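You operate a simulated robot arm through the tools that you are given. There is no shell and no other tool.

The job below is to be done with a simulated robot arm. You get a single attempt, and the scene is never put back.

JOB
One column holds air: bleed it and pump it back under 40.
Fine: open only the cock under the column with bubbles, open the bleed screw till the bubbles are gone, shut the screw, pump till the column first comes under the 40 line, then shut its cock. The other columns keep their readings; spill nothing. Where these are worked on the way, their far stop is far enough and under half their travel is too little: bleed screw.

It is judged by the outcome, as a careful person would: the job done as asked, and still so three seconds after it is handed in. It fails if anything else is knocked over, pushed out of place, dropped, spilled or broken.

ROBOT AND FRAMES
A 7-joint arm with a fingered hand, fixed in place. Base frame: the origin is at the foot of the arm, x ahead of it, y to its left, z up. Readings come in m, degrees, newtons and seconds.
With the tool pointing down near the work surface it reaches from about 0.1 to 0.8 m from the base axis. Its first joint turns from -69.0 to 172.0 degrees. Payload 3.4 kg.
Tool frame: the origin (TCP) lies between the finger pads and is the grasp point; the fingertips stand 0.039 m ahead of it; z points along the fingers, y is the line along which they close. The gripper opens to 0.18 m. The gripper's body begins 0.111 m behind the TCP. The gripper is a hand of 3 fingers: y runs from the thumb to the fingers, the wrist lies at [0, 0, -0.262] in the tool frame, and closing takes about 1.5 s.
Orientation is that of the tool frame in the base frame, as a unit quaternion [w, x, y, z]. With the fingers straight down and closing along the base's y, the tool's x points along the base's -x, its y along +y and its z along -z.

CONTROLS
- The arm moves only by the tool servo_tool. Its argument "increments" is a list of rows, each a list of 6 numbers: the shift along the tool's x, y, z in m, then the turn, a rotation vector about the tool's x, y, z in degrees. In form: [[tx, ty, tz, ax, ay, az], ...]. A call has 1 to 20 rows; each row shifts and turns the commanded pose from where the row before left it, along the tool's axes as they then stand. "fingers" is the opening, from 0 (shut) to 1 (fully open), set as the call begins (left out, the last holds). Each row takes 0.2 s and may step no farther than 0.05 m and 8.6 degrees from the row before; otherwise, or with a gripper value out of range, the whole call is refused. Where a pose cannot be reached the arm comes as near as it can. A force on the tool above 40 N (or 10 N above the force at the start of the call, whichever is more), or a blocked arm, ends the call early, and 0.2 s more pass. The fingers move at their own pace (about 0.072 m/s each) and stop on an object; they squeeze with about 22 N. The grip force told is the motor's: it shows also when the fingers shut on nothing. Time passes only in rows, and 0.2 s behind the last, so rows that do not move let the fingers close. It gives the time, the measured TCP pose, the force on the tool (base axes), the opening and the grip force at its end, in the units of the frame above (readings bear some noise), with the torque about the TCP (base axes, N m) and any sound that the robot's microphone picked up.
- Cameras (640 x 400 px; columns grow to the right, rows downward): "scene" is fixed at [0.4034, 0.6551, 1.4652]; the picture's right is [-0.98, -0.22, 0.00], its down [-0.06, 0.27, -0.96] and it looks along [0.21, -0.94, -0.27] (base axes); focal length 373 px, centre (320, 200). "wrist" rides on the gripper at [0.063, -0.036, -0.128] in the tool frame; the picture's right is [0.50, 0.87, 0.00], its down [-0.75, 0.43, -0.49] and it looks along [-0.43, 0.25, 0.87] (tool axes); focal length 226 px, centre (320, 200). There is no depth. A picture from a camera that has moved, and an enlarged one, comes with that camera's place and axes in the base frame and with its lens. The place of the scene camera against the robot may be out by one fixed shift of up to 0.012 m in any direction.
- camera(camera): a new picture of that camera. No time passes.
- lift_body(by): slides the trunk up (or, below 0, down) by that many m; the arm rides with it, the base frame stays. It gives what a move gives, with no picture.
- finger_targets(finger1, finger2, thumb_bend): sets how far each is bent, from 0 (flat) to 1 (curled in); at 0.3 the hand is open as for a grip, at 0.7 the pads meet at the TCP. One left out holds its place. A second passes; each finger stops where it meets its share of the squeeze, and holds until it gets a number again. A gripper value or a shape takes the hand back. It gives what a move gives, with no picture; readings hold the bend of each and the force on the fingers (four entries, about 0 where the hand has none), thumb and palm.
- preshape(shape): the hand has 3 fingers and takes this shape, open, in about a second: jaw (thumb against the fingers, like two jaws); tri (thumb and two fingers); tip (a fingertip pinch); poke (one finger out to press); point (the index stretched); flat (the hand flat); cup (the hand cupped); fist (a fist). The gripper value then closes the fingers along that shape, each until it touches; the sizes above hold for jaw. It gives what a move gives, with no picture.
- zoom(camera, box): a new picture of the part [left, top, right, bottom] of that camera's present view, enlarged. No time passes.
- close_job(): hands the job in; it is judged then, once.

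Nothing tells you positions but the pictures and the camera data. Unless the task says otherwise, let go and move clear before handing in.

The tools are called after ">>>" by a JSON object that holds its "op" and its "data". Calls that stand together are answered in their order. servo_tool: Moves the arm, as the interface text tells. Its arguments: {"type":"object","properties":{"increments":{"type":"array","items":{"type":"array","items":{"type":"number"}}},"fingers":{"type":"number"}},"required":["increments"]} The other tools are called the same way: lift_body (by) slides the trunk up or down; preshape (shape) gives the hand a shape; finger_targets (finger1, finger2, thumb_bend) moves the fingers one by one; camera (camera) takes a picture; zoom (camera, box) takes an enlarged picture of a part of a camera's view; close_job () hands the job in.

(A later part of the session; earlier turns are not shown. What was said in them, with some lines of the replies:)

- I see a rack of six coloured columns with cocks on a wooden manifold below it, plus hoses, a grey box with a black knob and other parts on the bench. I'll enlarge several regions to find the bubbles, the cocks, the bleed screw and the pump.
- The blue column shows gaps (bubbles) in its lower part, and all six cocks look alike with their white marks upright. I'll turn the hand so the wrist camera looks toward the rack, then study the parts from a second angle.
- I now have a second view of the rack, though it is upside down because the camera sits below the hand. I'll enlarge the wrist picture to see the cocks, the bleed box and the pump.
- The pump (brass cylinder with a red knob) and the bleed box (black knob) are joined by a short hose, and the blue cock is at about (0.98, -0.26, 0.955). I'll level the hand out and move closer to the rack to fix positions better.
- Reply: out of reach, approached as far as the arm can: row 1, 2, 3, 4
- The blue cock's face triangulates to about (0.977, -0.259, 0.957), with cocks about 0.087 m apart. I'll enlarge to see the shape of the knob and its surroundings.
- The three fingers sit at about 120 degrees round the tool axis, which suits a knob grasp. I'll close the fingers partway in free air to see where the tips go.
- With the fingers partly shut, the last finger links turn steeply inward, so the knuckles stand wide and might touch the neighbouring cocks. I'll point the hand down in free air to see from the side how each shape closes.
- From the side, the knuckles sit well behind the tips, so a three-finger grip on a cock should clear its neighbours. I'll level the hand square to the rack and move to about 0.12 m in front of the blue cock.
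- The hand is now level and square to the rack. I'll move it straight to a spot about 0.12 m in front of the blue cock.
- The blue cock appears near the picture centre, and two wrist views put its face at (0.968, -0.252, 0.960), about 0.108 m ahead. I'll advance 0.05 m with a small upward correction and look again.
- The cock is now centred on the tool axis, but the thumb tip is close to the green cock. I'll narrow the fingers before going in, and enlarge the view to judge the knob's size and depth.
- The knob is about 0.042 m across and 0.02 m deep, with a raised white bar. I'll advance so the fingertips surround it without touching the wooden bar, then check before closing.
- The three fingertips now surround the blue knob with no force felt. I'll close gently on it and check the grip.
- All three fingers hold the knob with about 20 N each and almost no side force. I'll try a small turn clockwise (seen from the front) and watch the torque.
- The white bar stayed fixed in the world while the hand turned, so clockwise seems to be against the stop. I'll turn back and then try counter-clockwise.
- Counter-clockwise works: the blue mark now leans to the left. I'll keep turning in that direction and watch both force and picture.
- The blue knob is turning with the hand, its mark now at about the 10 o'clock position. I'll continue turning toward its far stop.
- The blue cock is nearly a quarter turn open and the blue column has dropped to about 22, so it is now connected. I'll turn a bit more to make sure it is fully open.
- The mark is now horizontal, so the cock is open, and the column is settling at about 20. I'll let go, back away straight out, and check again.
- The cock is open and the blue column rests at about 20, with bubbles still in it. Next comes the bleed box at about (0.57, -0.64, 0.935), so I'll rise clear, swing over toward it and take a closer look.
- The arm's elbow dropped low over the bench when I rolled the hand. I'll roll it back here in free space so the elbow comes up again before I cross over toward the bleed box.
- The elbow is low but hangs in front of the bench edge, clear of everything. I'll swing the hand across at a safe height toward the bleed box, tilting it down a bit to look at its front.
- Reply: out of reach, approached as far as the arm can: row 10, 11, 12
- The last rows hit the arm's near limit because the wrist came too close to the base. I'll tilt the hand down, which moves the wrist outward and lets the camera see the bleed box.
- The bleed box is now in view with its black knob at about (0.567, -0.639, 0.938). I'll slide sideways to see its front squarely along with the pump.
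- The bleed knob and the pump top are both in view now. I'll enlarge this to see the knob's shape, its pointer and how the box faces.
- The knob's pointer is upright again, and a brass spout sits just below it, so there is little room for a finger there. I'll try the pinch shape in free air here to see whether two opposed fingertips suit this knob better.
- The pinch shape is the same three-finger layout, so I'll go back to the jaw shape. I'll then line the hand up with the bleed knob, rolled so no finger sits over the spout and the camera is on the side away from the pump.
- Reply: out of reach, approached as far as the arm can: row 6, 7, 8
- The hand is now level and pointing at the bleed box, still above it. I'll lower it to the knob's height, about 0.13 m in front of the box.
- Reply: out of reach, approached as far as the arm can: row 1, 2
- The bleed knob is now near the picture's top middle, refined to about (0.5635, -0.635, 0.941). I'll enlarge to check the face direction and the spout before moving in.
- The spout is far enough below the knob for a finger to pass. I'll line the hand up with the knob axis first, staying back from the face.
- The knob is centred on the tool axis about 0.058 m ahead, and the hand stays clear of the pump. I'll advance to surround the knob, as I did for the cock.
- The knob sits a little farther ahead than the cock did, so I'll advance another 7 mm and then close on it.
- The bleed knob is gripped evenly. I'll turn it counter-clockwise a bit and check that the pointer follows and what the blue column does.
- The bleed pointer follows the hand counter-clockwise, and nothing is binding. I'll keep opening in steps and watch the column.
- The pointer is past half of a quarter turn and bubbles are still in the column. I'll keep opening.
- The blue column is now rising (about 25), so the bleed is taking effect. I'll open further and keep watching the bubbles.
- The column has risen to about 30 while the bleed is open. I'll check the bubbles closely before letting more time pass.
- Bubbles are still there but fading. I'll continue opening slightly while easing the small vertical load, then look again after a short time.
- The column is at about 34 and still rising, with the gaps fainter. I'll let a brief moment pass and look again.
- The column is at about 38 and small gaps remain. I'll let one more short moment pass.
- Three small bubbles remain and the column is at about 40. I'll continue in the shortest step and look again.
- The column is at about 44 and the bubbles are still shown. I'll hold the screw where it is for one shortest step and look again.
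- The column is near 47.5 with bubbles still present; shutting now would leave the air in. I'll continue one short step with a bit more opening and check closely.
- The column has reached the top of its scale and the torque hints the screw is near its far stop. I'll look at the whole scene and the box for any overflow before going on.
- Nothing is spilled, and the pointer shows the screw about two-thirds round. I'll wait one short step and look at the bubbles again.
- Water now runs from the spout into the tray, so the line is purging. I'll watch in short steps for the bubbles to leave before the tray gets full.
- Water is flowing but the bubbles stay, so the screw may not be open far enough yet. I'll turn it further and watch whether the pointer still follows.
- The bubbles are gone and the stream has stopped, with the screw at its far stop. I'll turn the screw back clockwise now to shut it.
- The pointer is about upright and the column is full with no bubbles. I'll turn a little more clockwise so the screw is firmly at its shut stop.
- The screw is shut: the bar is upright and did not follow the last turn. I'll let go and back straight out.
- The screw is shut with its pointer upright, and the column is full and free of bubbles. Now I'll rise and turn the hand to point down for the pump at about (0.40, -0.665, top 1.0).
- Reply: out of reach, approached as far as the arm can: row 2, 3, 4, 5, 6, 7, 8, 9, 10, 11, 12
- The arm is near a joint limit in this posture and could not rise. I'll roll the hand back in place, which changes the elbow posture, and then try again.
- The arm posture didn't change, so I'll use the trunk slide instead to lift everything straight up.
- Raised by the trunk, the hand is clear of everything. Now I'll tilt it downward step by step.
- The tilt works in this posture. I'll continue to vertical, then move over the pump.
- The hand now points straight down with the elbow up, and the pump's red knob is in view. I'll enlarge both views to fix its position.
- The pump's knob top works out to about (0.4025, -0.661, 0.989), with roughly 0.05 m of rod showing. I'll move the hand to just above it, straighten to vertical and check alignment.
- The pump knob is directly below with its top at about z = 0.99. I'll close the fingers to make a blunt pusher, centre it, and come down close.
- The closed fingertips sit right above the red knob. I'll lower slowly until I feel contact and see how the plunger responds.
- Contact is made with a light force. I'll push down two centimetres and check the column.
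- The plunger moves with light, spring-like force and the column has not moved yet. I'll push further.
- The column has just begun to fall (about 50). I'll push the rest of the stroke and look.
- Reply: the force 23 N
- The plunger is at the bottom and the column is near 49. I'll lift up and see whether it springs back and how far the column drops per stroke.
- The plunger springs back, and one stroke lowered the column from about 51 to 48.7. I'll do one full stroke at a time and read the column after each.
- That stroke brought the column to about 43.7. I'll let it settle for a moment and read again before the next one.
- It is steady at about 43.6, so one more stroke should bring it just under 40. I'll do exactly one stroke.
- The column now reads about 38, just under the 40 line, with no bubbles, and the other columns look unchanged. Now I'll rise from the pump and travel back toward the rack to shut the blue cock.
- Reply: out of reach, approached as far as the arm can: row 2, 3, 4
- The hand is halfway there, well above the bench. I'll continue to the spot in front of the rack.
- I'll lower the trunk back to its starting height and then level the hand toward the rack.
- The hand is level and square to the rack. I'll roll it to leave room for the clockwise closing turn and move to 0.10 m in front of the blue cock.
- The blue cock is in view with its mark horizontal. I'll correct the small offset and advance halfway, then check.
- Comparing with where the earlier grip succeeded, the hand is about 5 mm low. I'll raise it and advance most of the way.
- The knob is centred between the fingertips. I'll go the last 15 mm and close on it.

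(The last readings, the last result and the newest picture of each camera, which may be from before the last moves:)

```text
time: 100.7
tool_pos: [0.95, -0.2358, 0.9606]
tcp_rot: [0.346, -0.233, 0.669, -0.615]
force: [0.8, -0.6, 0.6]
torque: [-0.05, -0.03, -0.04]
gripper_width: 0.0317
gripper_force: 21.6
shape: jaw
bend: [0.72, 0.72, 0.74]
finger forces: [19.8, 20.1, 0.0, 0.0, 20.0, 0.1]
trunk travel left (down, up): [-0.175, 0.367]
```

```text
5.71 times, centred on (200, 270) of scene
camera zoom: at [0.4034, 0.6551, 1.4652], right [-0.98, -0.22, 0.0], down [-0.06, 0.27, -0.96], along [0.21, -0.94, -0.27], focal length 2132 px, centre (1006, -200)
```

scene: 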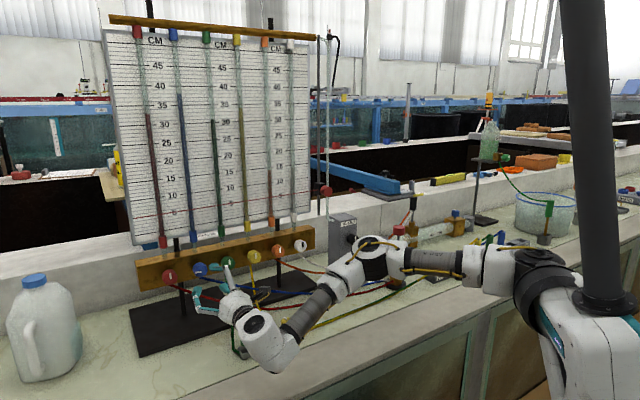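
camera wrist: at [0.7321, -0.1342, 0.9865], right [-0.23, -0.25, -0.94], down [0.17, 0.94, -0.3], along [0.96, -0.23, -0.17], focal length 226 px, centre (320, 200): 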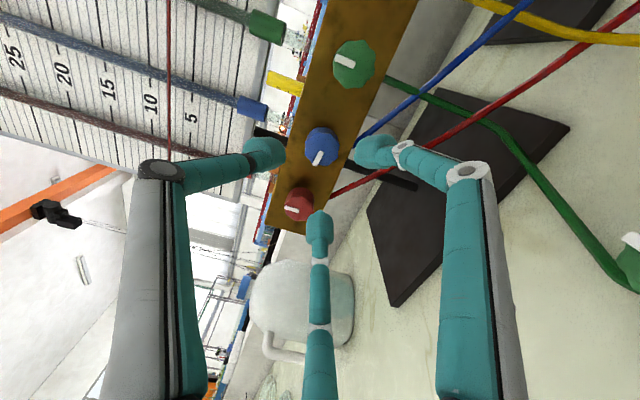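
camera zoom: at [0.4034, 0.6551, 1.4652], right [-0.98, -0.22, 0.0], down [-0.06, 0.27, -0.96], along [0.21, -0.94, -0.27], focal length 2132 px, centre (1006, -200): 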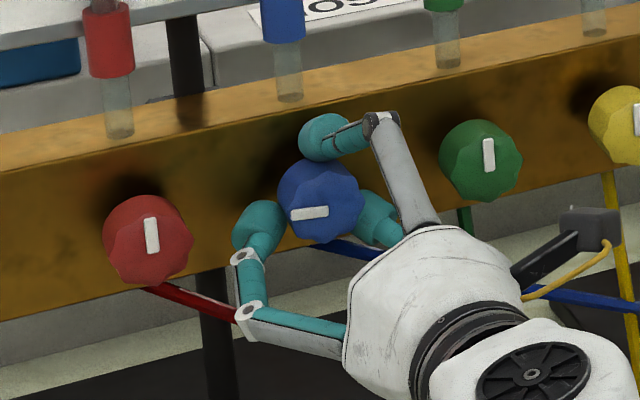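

The grip is even and centred. I'll turn the cock clockwise back toward its upright, shut position.

>>> {"op": "servo_tool", "data": {"increments": [[0, 0, 0, 0, 0, 7], [0, 0, 0, 0, 0, 7], [0, 0, 0, 0, 0, 7], [0, 0, 0, 0, 0, 7], [0, 0, 0, 0, 0, 7], [0, 0, 0, 0, 0, 7], [0, 0, 0, 0, 0, 7], [0, 0, 0, 0, 0, 7], [0, 0, 0, 0, 0, 7], [0, 0, 0, 0, 0, 7], [0, 0, 0, 0, 0, 7], [0, 0, 0, 0, 0, 7], [0, 0, 0, 0, 0, 0]]}}

>>> {"op": "zoom", "data": {"camera": "scene", "box": [150, 235, 250, 305]}}

>>> {"op": "zoom", "data": {"camera": "wrist", "box": [230, 90, 420, 250]}}

>>> {"op": "zoom", "data": {"camera": "scene", "box": [110, 10, 310, 250]}}

```text
time: 103.5
tool_pos: [0.9497, -0.2371, 0.9595]
tcp_rot: [0.669, 0.275, 0.653, -0.225]
force: [7.3, -4.8, 1.2]
torque: [-0.18, -0.13, -0.14]
gripper_width: 0.0311
gripper_force: 22.3
shape: jaw
bend: [0.71, 0.72, 0.74]
finger forces: [19.5, 20.6, 0.0, 0.0, 19.8, 0.0]
trunk travel left (down, up): [-0.175, 0.367]
```

```text
5.71 times, centred on (200, 270) of scene
camera zoom: at [0.4034, 0.6551, 1.4652], right [-0.98, -0.22, 0.0], down [-0.06, 0.27, -0.96], along [0.21, -0.94, -0.27], focal length 2132 px, centre (1006, -200)
```

zoom: 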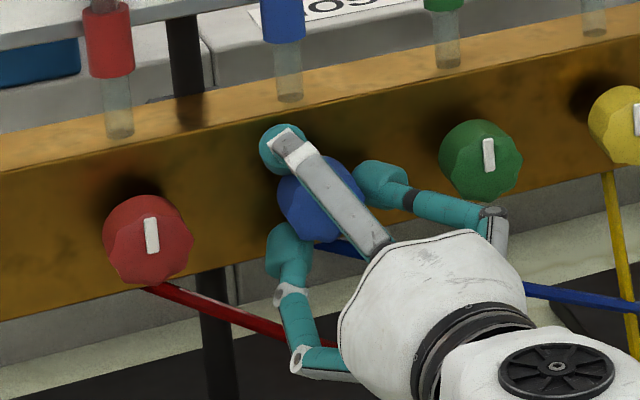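

```text
2.50 times, centred on (325, 170) of wrist
camera zoom: at [0.8328, -0.1757, 0.8941], right [0.6, 0.68, -0.44], down [-0.12, 0.61, 0.79], along [0.8, -0.42, 0.44], focal length 565 px, centre (308, 275)
```

zoom: 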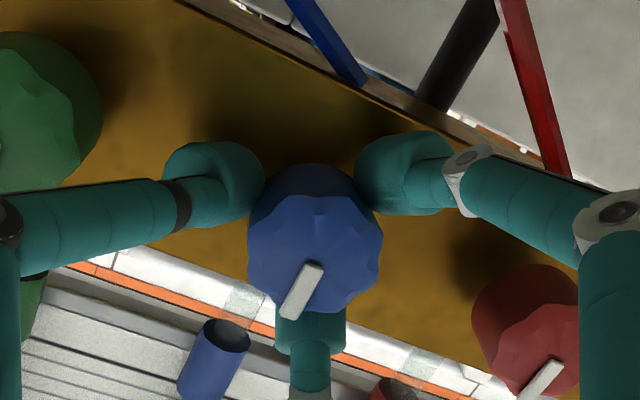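

```text
1.67 times, centred on (210, 130) of scene
camera zoom: at [0.4034, 0.6551, 1.4652], right [-0.98, -0.22, 0.0], down [-0.06, 0.27, -0.96], along [0.21, -0.94, -0.27], focal length 622 px, centre (503, 317)
```

zoom: 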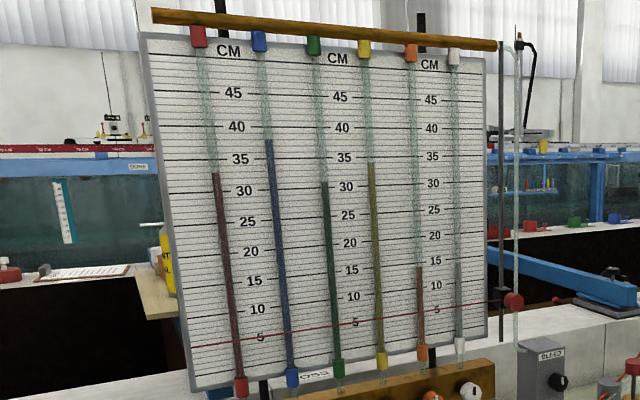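

The blue pointer is almost upright and the column holds at about 38. I'll turn a little more to seat it firmly at its shut stop.

>>> {"op": "servo_tool", "data": {"increments": [[0, 0, 0, 0, 0, 5], [0, 0, 0, 0, 0, 5], [0, 0, 0, 0, 0, 4], [0, 0, 0, 0, 0, 0]]}}

>>> {"op": "zoom", "data": {"camera": "wrist", "box": [230, 90, 420, 250]}}

>>> {"op": "zoom", "data": {"camera": "scene", "box": [150, 235, 250, 305]}}

```text
time: 104.5
tool_pos: [0.9498, -0.2366, 0.9627]
tcp_rot: [0.692, 0.352, 0.614, -0.142]
force: [7.2, -9.3, 7.0]
torque: [-0.39, -0.08, -0.17]
gripper_width: 0.0301
gripper_force: 21.6
shape: jaw
bend: [0.71, 0.72, 0.74]
finger forces: [21.9, 19.3, 0.0, 0.1, 20.8, 0.0]
trunk travel left (down, up): [-0.175, 0.367]
```

```text
2.50 times, centred on (325, 170) of wrist
camera zoom: at [0.8434, -0.1635, 0.89], right [0.65, 0.73, -0.2], down [-0.25, 0.46, 0.85], along [0.72, -0.5, 0.48], focal length 565 px, centre (308, 275)
```

zoom: 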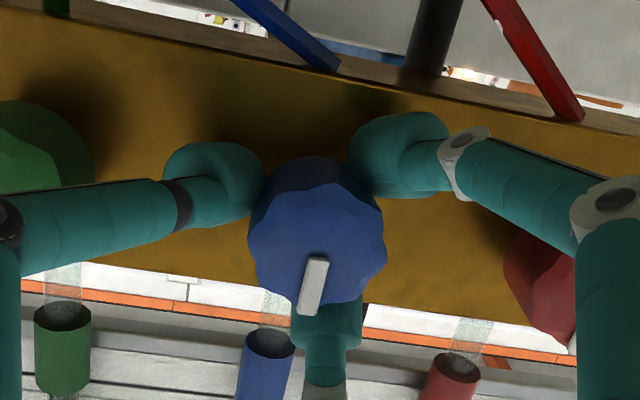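

```text
5.71 times, centred on (200, 270) of scene
camera zoom: at [0.4034, 0.6551, 1.4652], right [-0.98, -0.22, 0.0], down [-0.06, 0.27, -0.96], along [0.21, -0.94, -0.27], focal length 2132 px, centre (1006, -200)
```

zoom: 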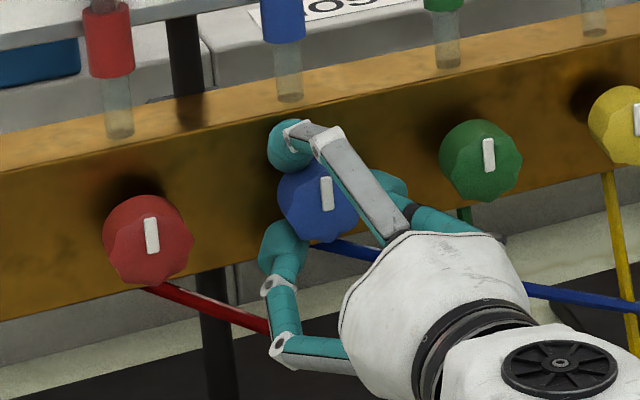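

The blue mark now stands upright like the others, so the cock is shut. I'll release it and back straight out.

>>> {"op": "servo_tool", "data": {"increments": [[0, 0, 0, 0, 0, -3], [0, 0, 0, 0, 0, 0], [0, 0, 0, 0, 0, 0], [0, 0, 0, 0, 0, 0], [0, 0, -0.02, 0, 0, 0], [0, 0, -0.03, 0, 0, 0], [0, 0, -0.04, 0, 0, 0], [0, 0, -0.04, 0, 0, 0], [0, 0, 0, 0, 0, 0]], "fingers": 0.33}}

>>> {"op": "camera", "data": {"camera": "scene"}}

>>> {"op": "zoom", "data": {"camera": "scene", "box": [140, 220, 320, 310]}}

>>> {"op": "zoom", "data": {"camera": "scene", "box": [110, 30, 310, 150]}}

>>> {"op": "camera", "data": {"camera": "wrist"}}

```text
time: 106.5
tool_pos: [0.8524, -0.1505, 0.9612]
tcp_rot: [0.687, 0.336, 0.623, -0.162]
force: [-0.7, 0.1, 0.2]
torque: [0.0, -0.01, 0.02]
gripper_width: 0.0592
gripper_force: 0.1
shape: jaw
bend: [0.72, 0.72, 0.74]
finger forces: [0.0, 0.0, 0.1, 0.0, 0.1, 0.1]
trunk travel left (down, up): [-0.175, 0.367]
```

```text
taken
```

scene: 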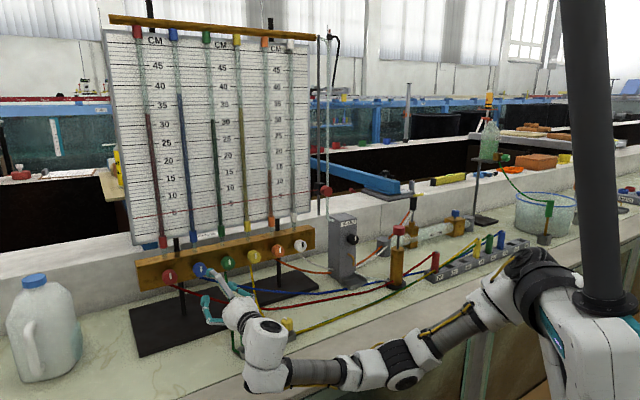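

```text
3.56 times, centred on (230, 265) of scene
camera zoom: at [0.4034, 0.6551, 1.4652], right [-0.98, -0.22, 0.0], down [-0.06, 0.27, -0.96], along [0.21, -0.94, -0.27], focal length 1326 px, centre (640, -31)
```

zoom: 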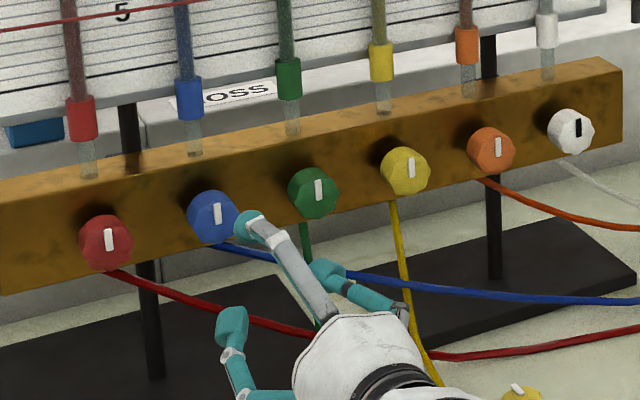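

```text
3.20 times, centred on (210, 90) of scene
camera zoom: at [0.4034, 0.6551, 1.4652], right [-0.98, -0.22, 0.0], down [-0.06, 0.27, -0.96], along [0.21, -0.94, -0.27], focal length 1194 px, centre (672, 552)
```

zoom: 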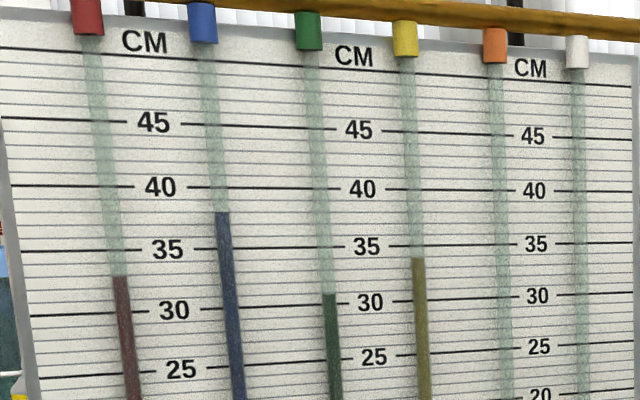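

```text
taken
camera wrist: at [0.744, -0.0802, 0.89], right [0.64, 0.72, -0.26], down [-0.22, 0.49, 0.84], along [0.74, -0.48, 0.47], focal length 226 px, centre (320, 200)
```

wrist: 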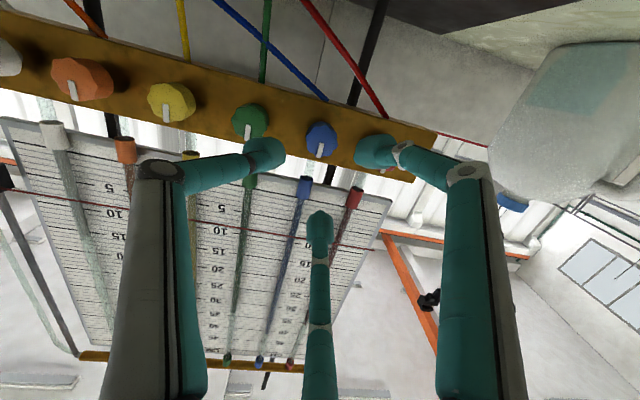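

All marks are upright, the blue column reads about 38 and the others look the same as before. I'll back further away, then make a last check for bubbles, the bleed screw and any spill.

>>> {"op": "servo_tool", "data": {"increments": [[-0.02, 0, -0.03, 0, 0, 0], [-0.03, 0, -0.02, 0, 0, 0], [-0.03, 0, 0, 0, 0, 0], [-0.03, 0, 0, 0, 0, 0], [0, 0, 0, 0, 0, 0], [0, 0, 0, 0, 0, 0], [0, 0, 0, 0, 0, 0], [0, 0, 0, 0, 0, 0]]}}

>>> {"op": "camera", "data": {"camera": "scene"}}

>>> {"op": "zoom", "data": {"camera": "scene", "box": [110, 20, 310, 250]}}

>>> {"op": "zoom", "data": {"camera": "scene", "box": [180, 180, 220, 250]}}

>>> {"op": "zoom", "data": {"camera": "scene", "box": [310, 190, 430, 300]}}

```text
time: 108.3
tool_pos: [0.7949, -0.1368, 1.0686]
tcp_rot: [0.688, 0.335, 0.623, -0.16]
force: [-0.3, 0.1, -0.1]
torque: [0.02, 0.0, 0.04]
gripper_width: 0.0589
gripper_force: 0.1
shape: jaw
bend: [0.72, 0.72, 0.74]
finger forces: [0.1, 0.0, 0.0, 0.0, 0.0, 0.1]
trunk travel left (down, up): [-0.175, 0.367]
```

```text
taken
```

scene: 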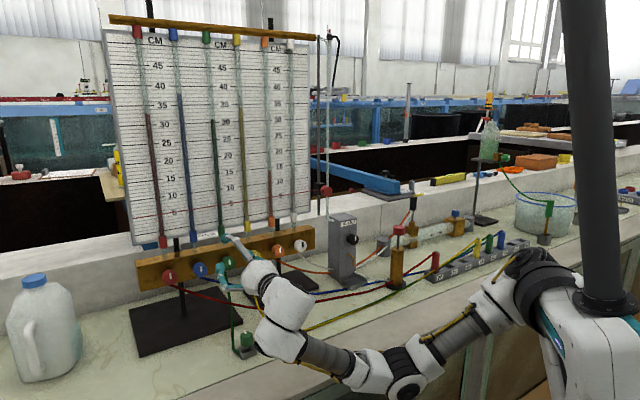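

```text
1.74 times, centred on (210, 135) of scene
camera zoom: at [0.4034, 0.6551, 1.4652], right [-0.98, -0.22, 0.0], down [-0.06, 0.27, -0.96], along [0.21, -0.94, -0.27], focal length 649 px, centre (511, 313)
```

zoom: 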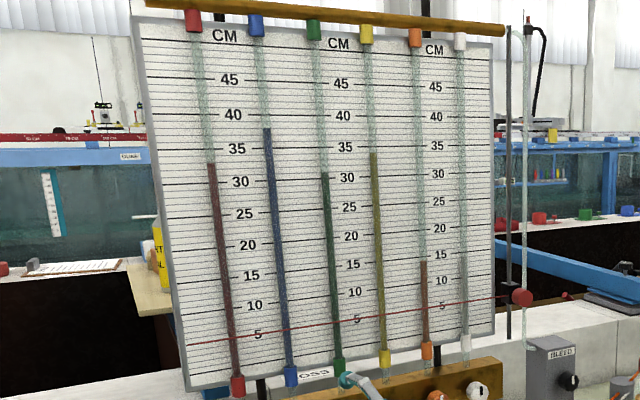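

```text
5.71 times, centred on (200, 215) of scene
camera zoom: at [0.4034, 0.6551, 1.4652], right [-0.98, -0.22, 0.0], down [-0.06, 0.27, -0.96], along [0.21, -0.94, -0.27], focal length 2132 px, centre (1006, 114)
```

zoom: 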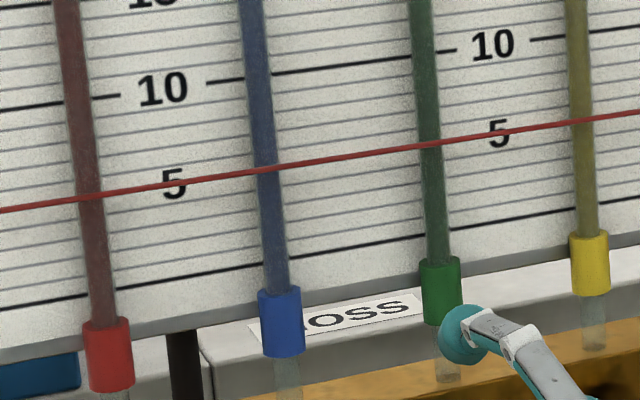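

```text
3.64 times, centred on (370, 245) of scene
camera zoom: at [0.4034, 0.6551, 1.4652], right [-0.98, -0.22, 0.0], down [-0.06, 0.27, -0.96], along [0.21, -0.94, -0.27], focal length 1356 px, centre (138, 36)
```

zoom: 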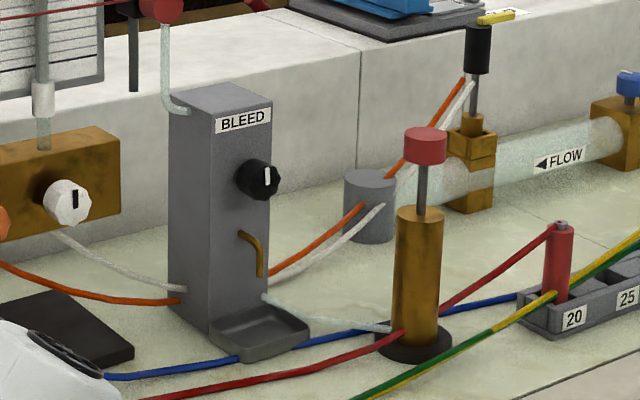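

The blue column stands at about 38, just under the 40 line, with no bubbles left. The bleed screw and every cock are upright (shut), the other columns are unchanged and nothing is spilled. The hand is clear, so I'm handing the job in.

>>> {"op": "close_job", "data": {}}

```text
The job is handed in.
```

The blue column was the one holding air. I bled it, pumped it back to about 38, just under the 40 line, and handed the job in.

- **Cock:** I opened only the blue cock. After pumping I turned it back to its stop, and its mark stands upright like the others.
- **Bleed:** I turned the bleed screw to its far stop until all three bubbles were gone, then shut it again. The column filled to the top of its scale on the way, and some water ran from the spout into the tray under it. I saw nothing overflow.
- **Pumping:** I pressed the plunger one full stroke at a time. Three strokes took the column from about 51 to 48.7, then 43.6, then 38, and I stopped there.
- **Other columns:** they looked the same at the end as at the start, and nothing was knocked or moved.

The readings are taken by eye from the camera pictures, so the 38 could be off by a few tenths. I released everything and backed the hand away before handing in.
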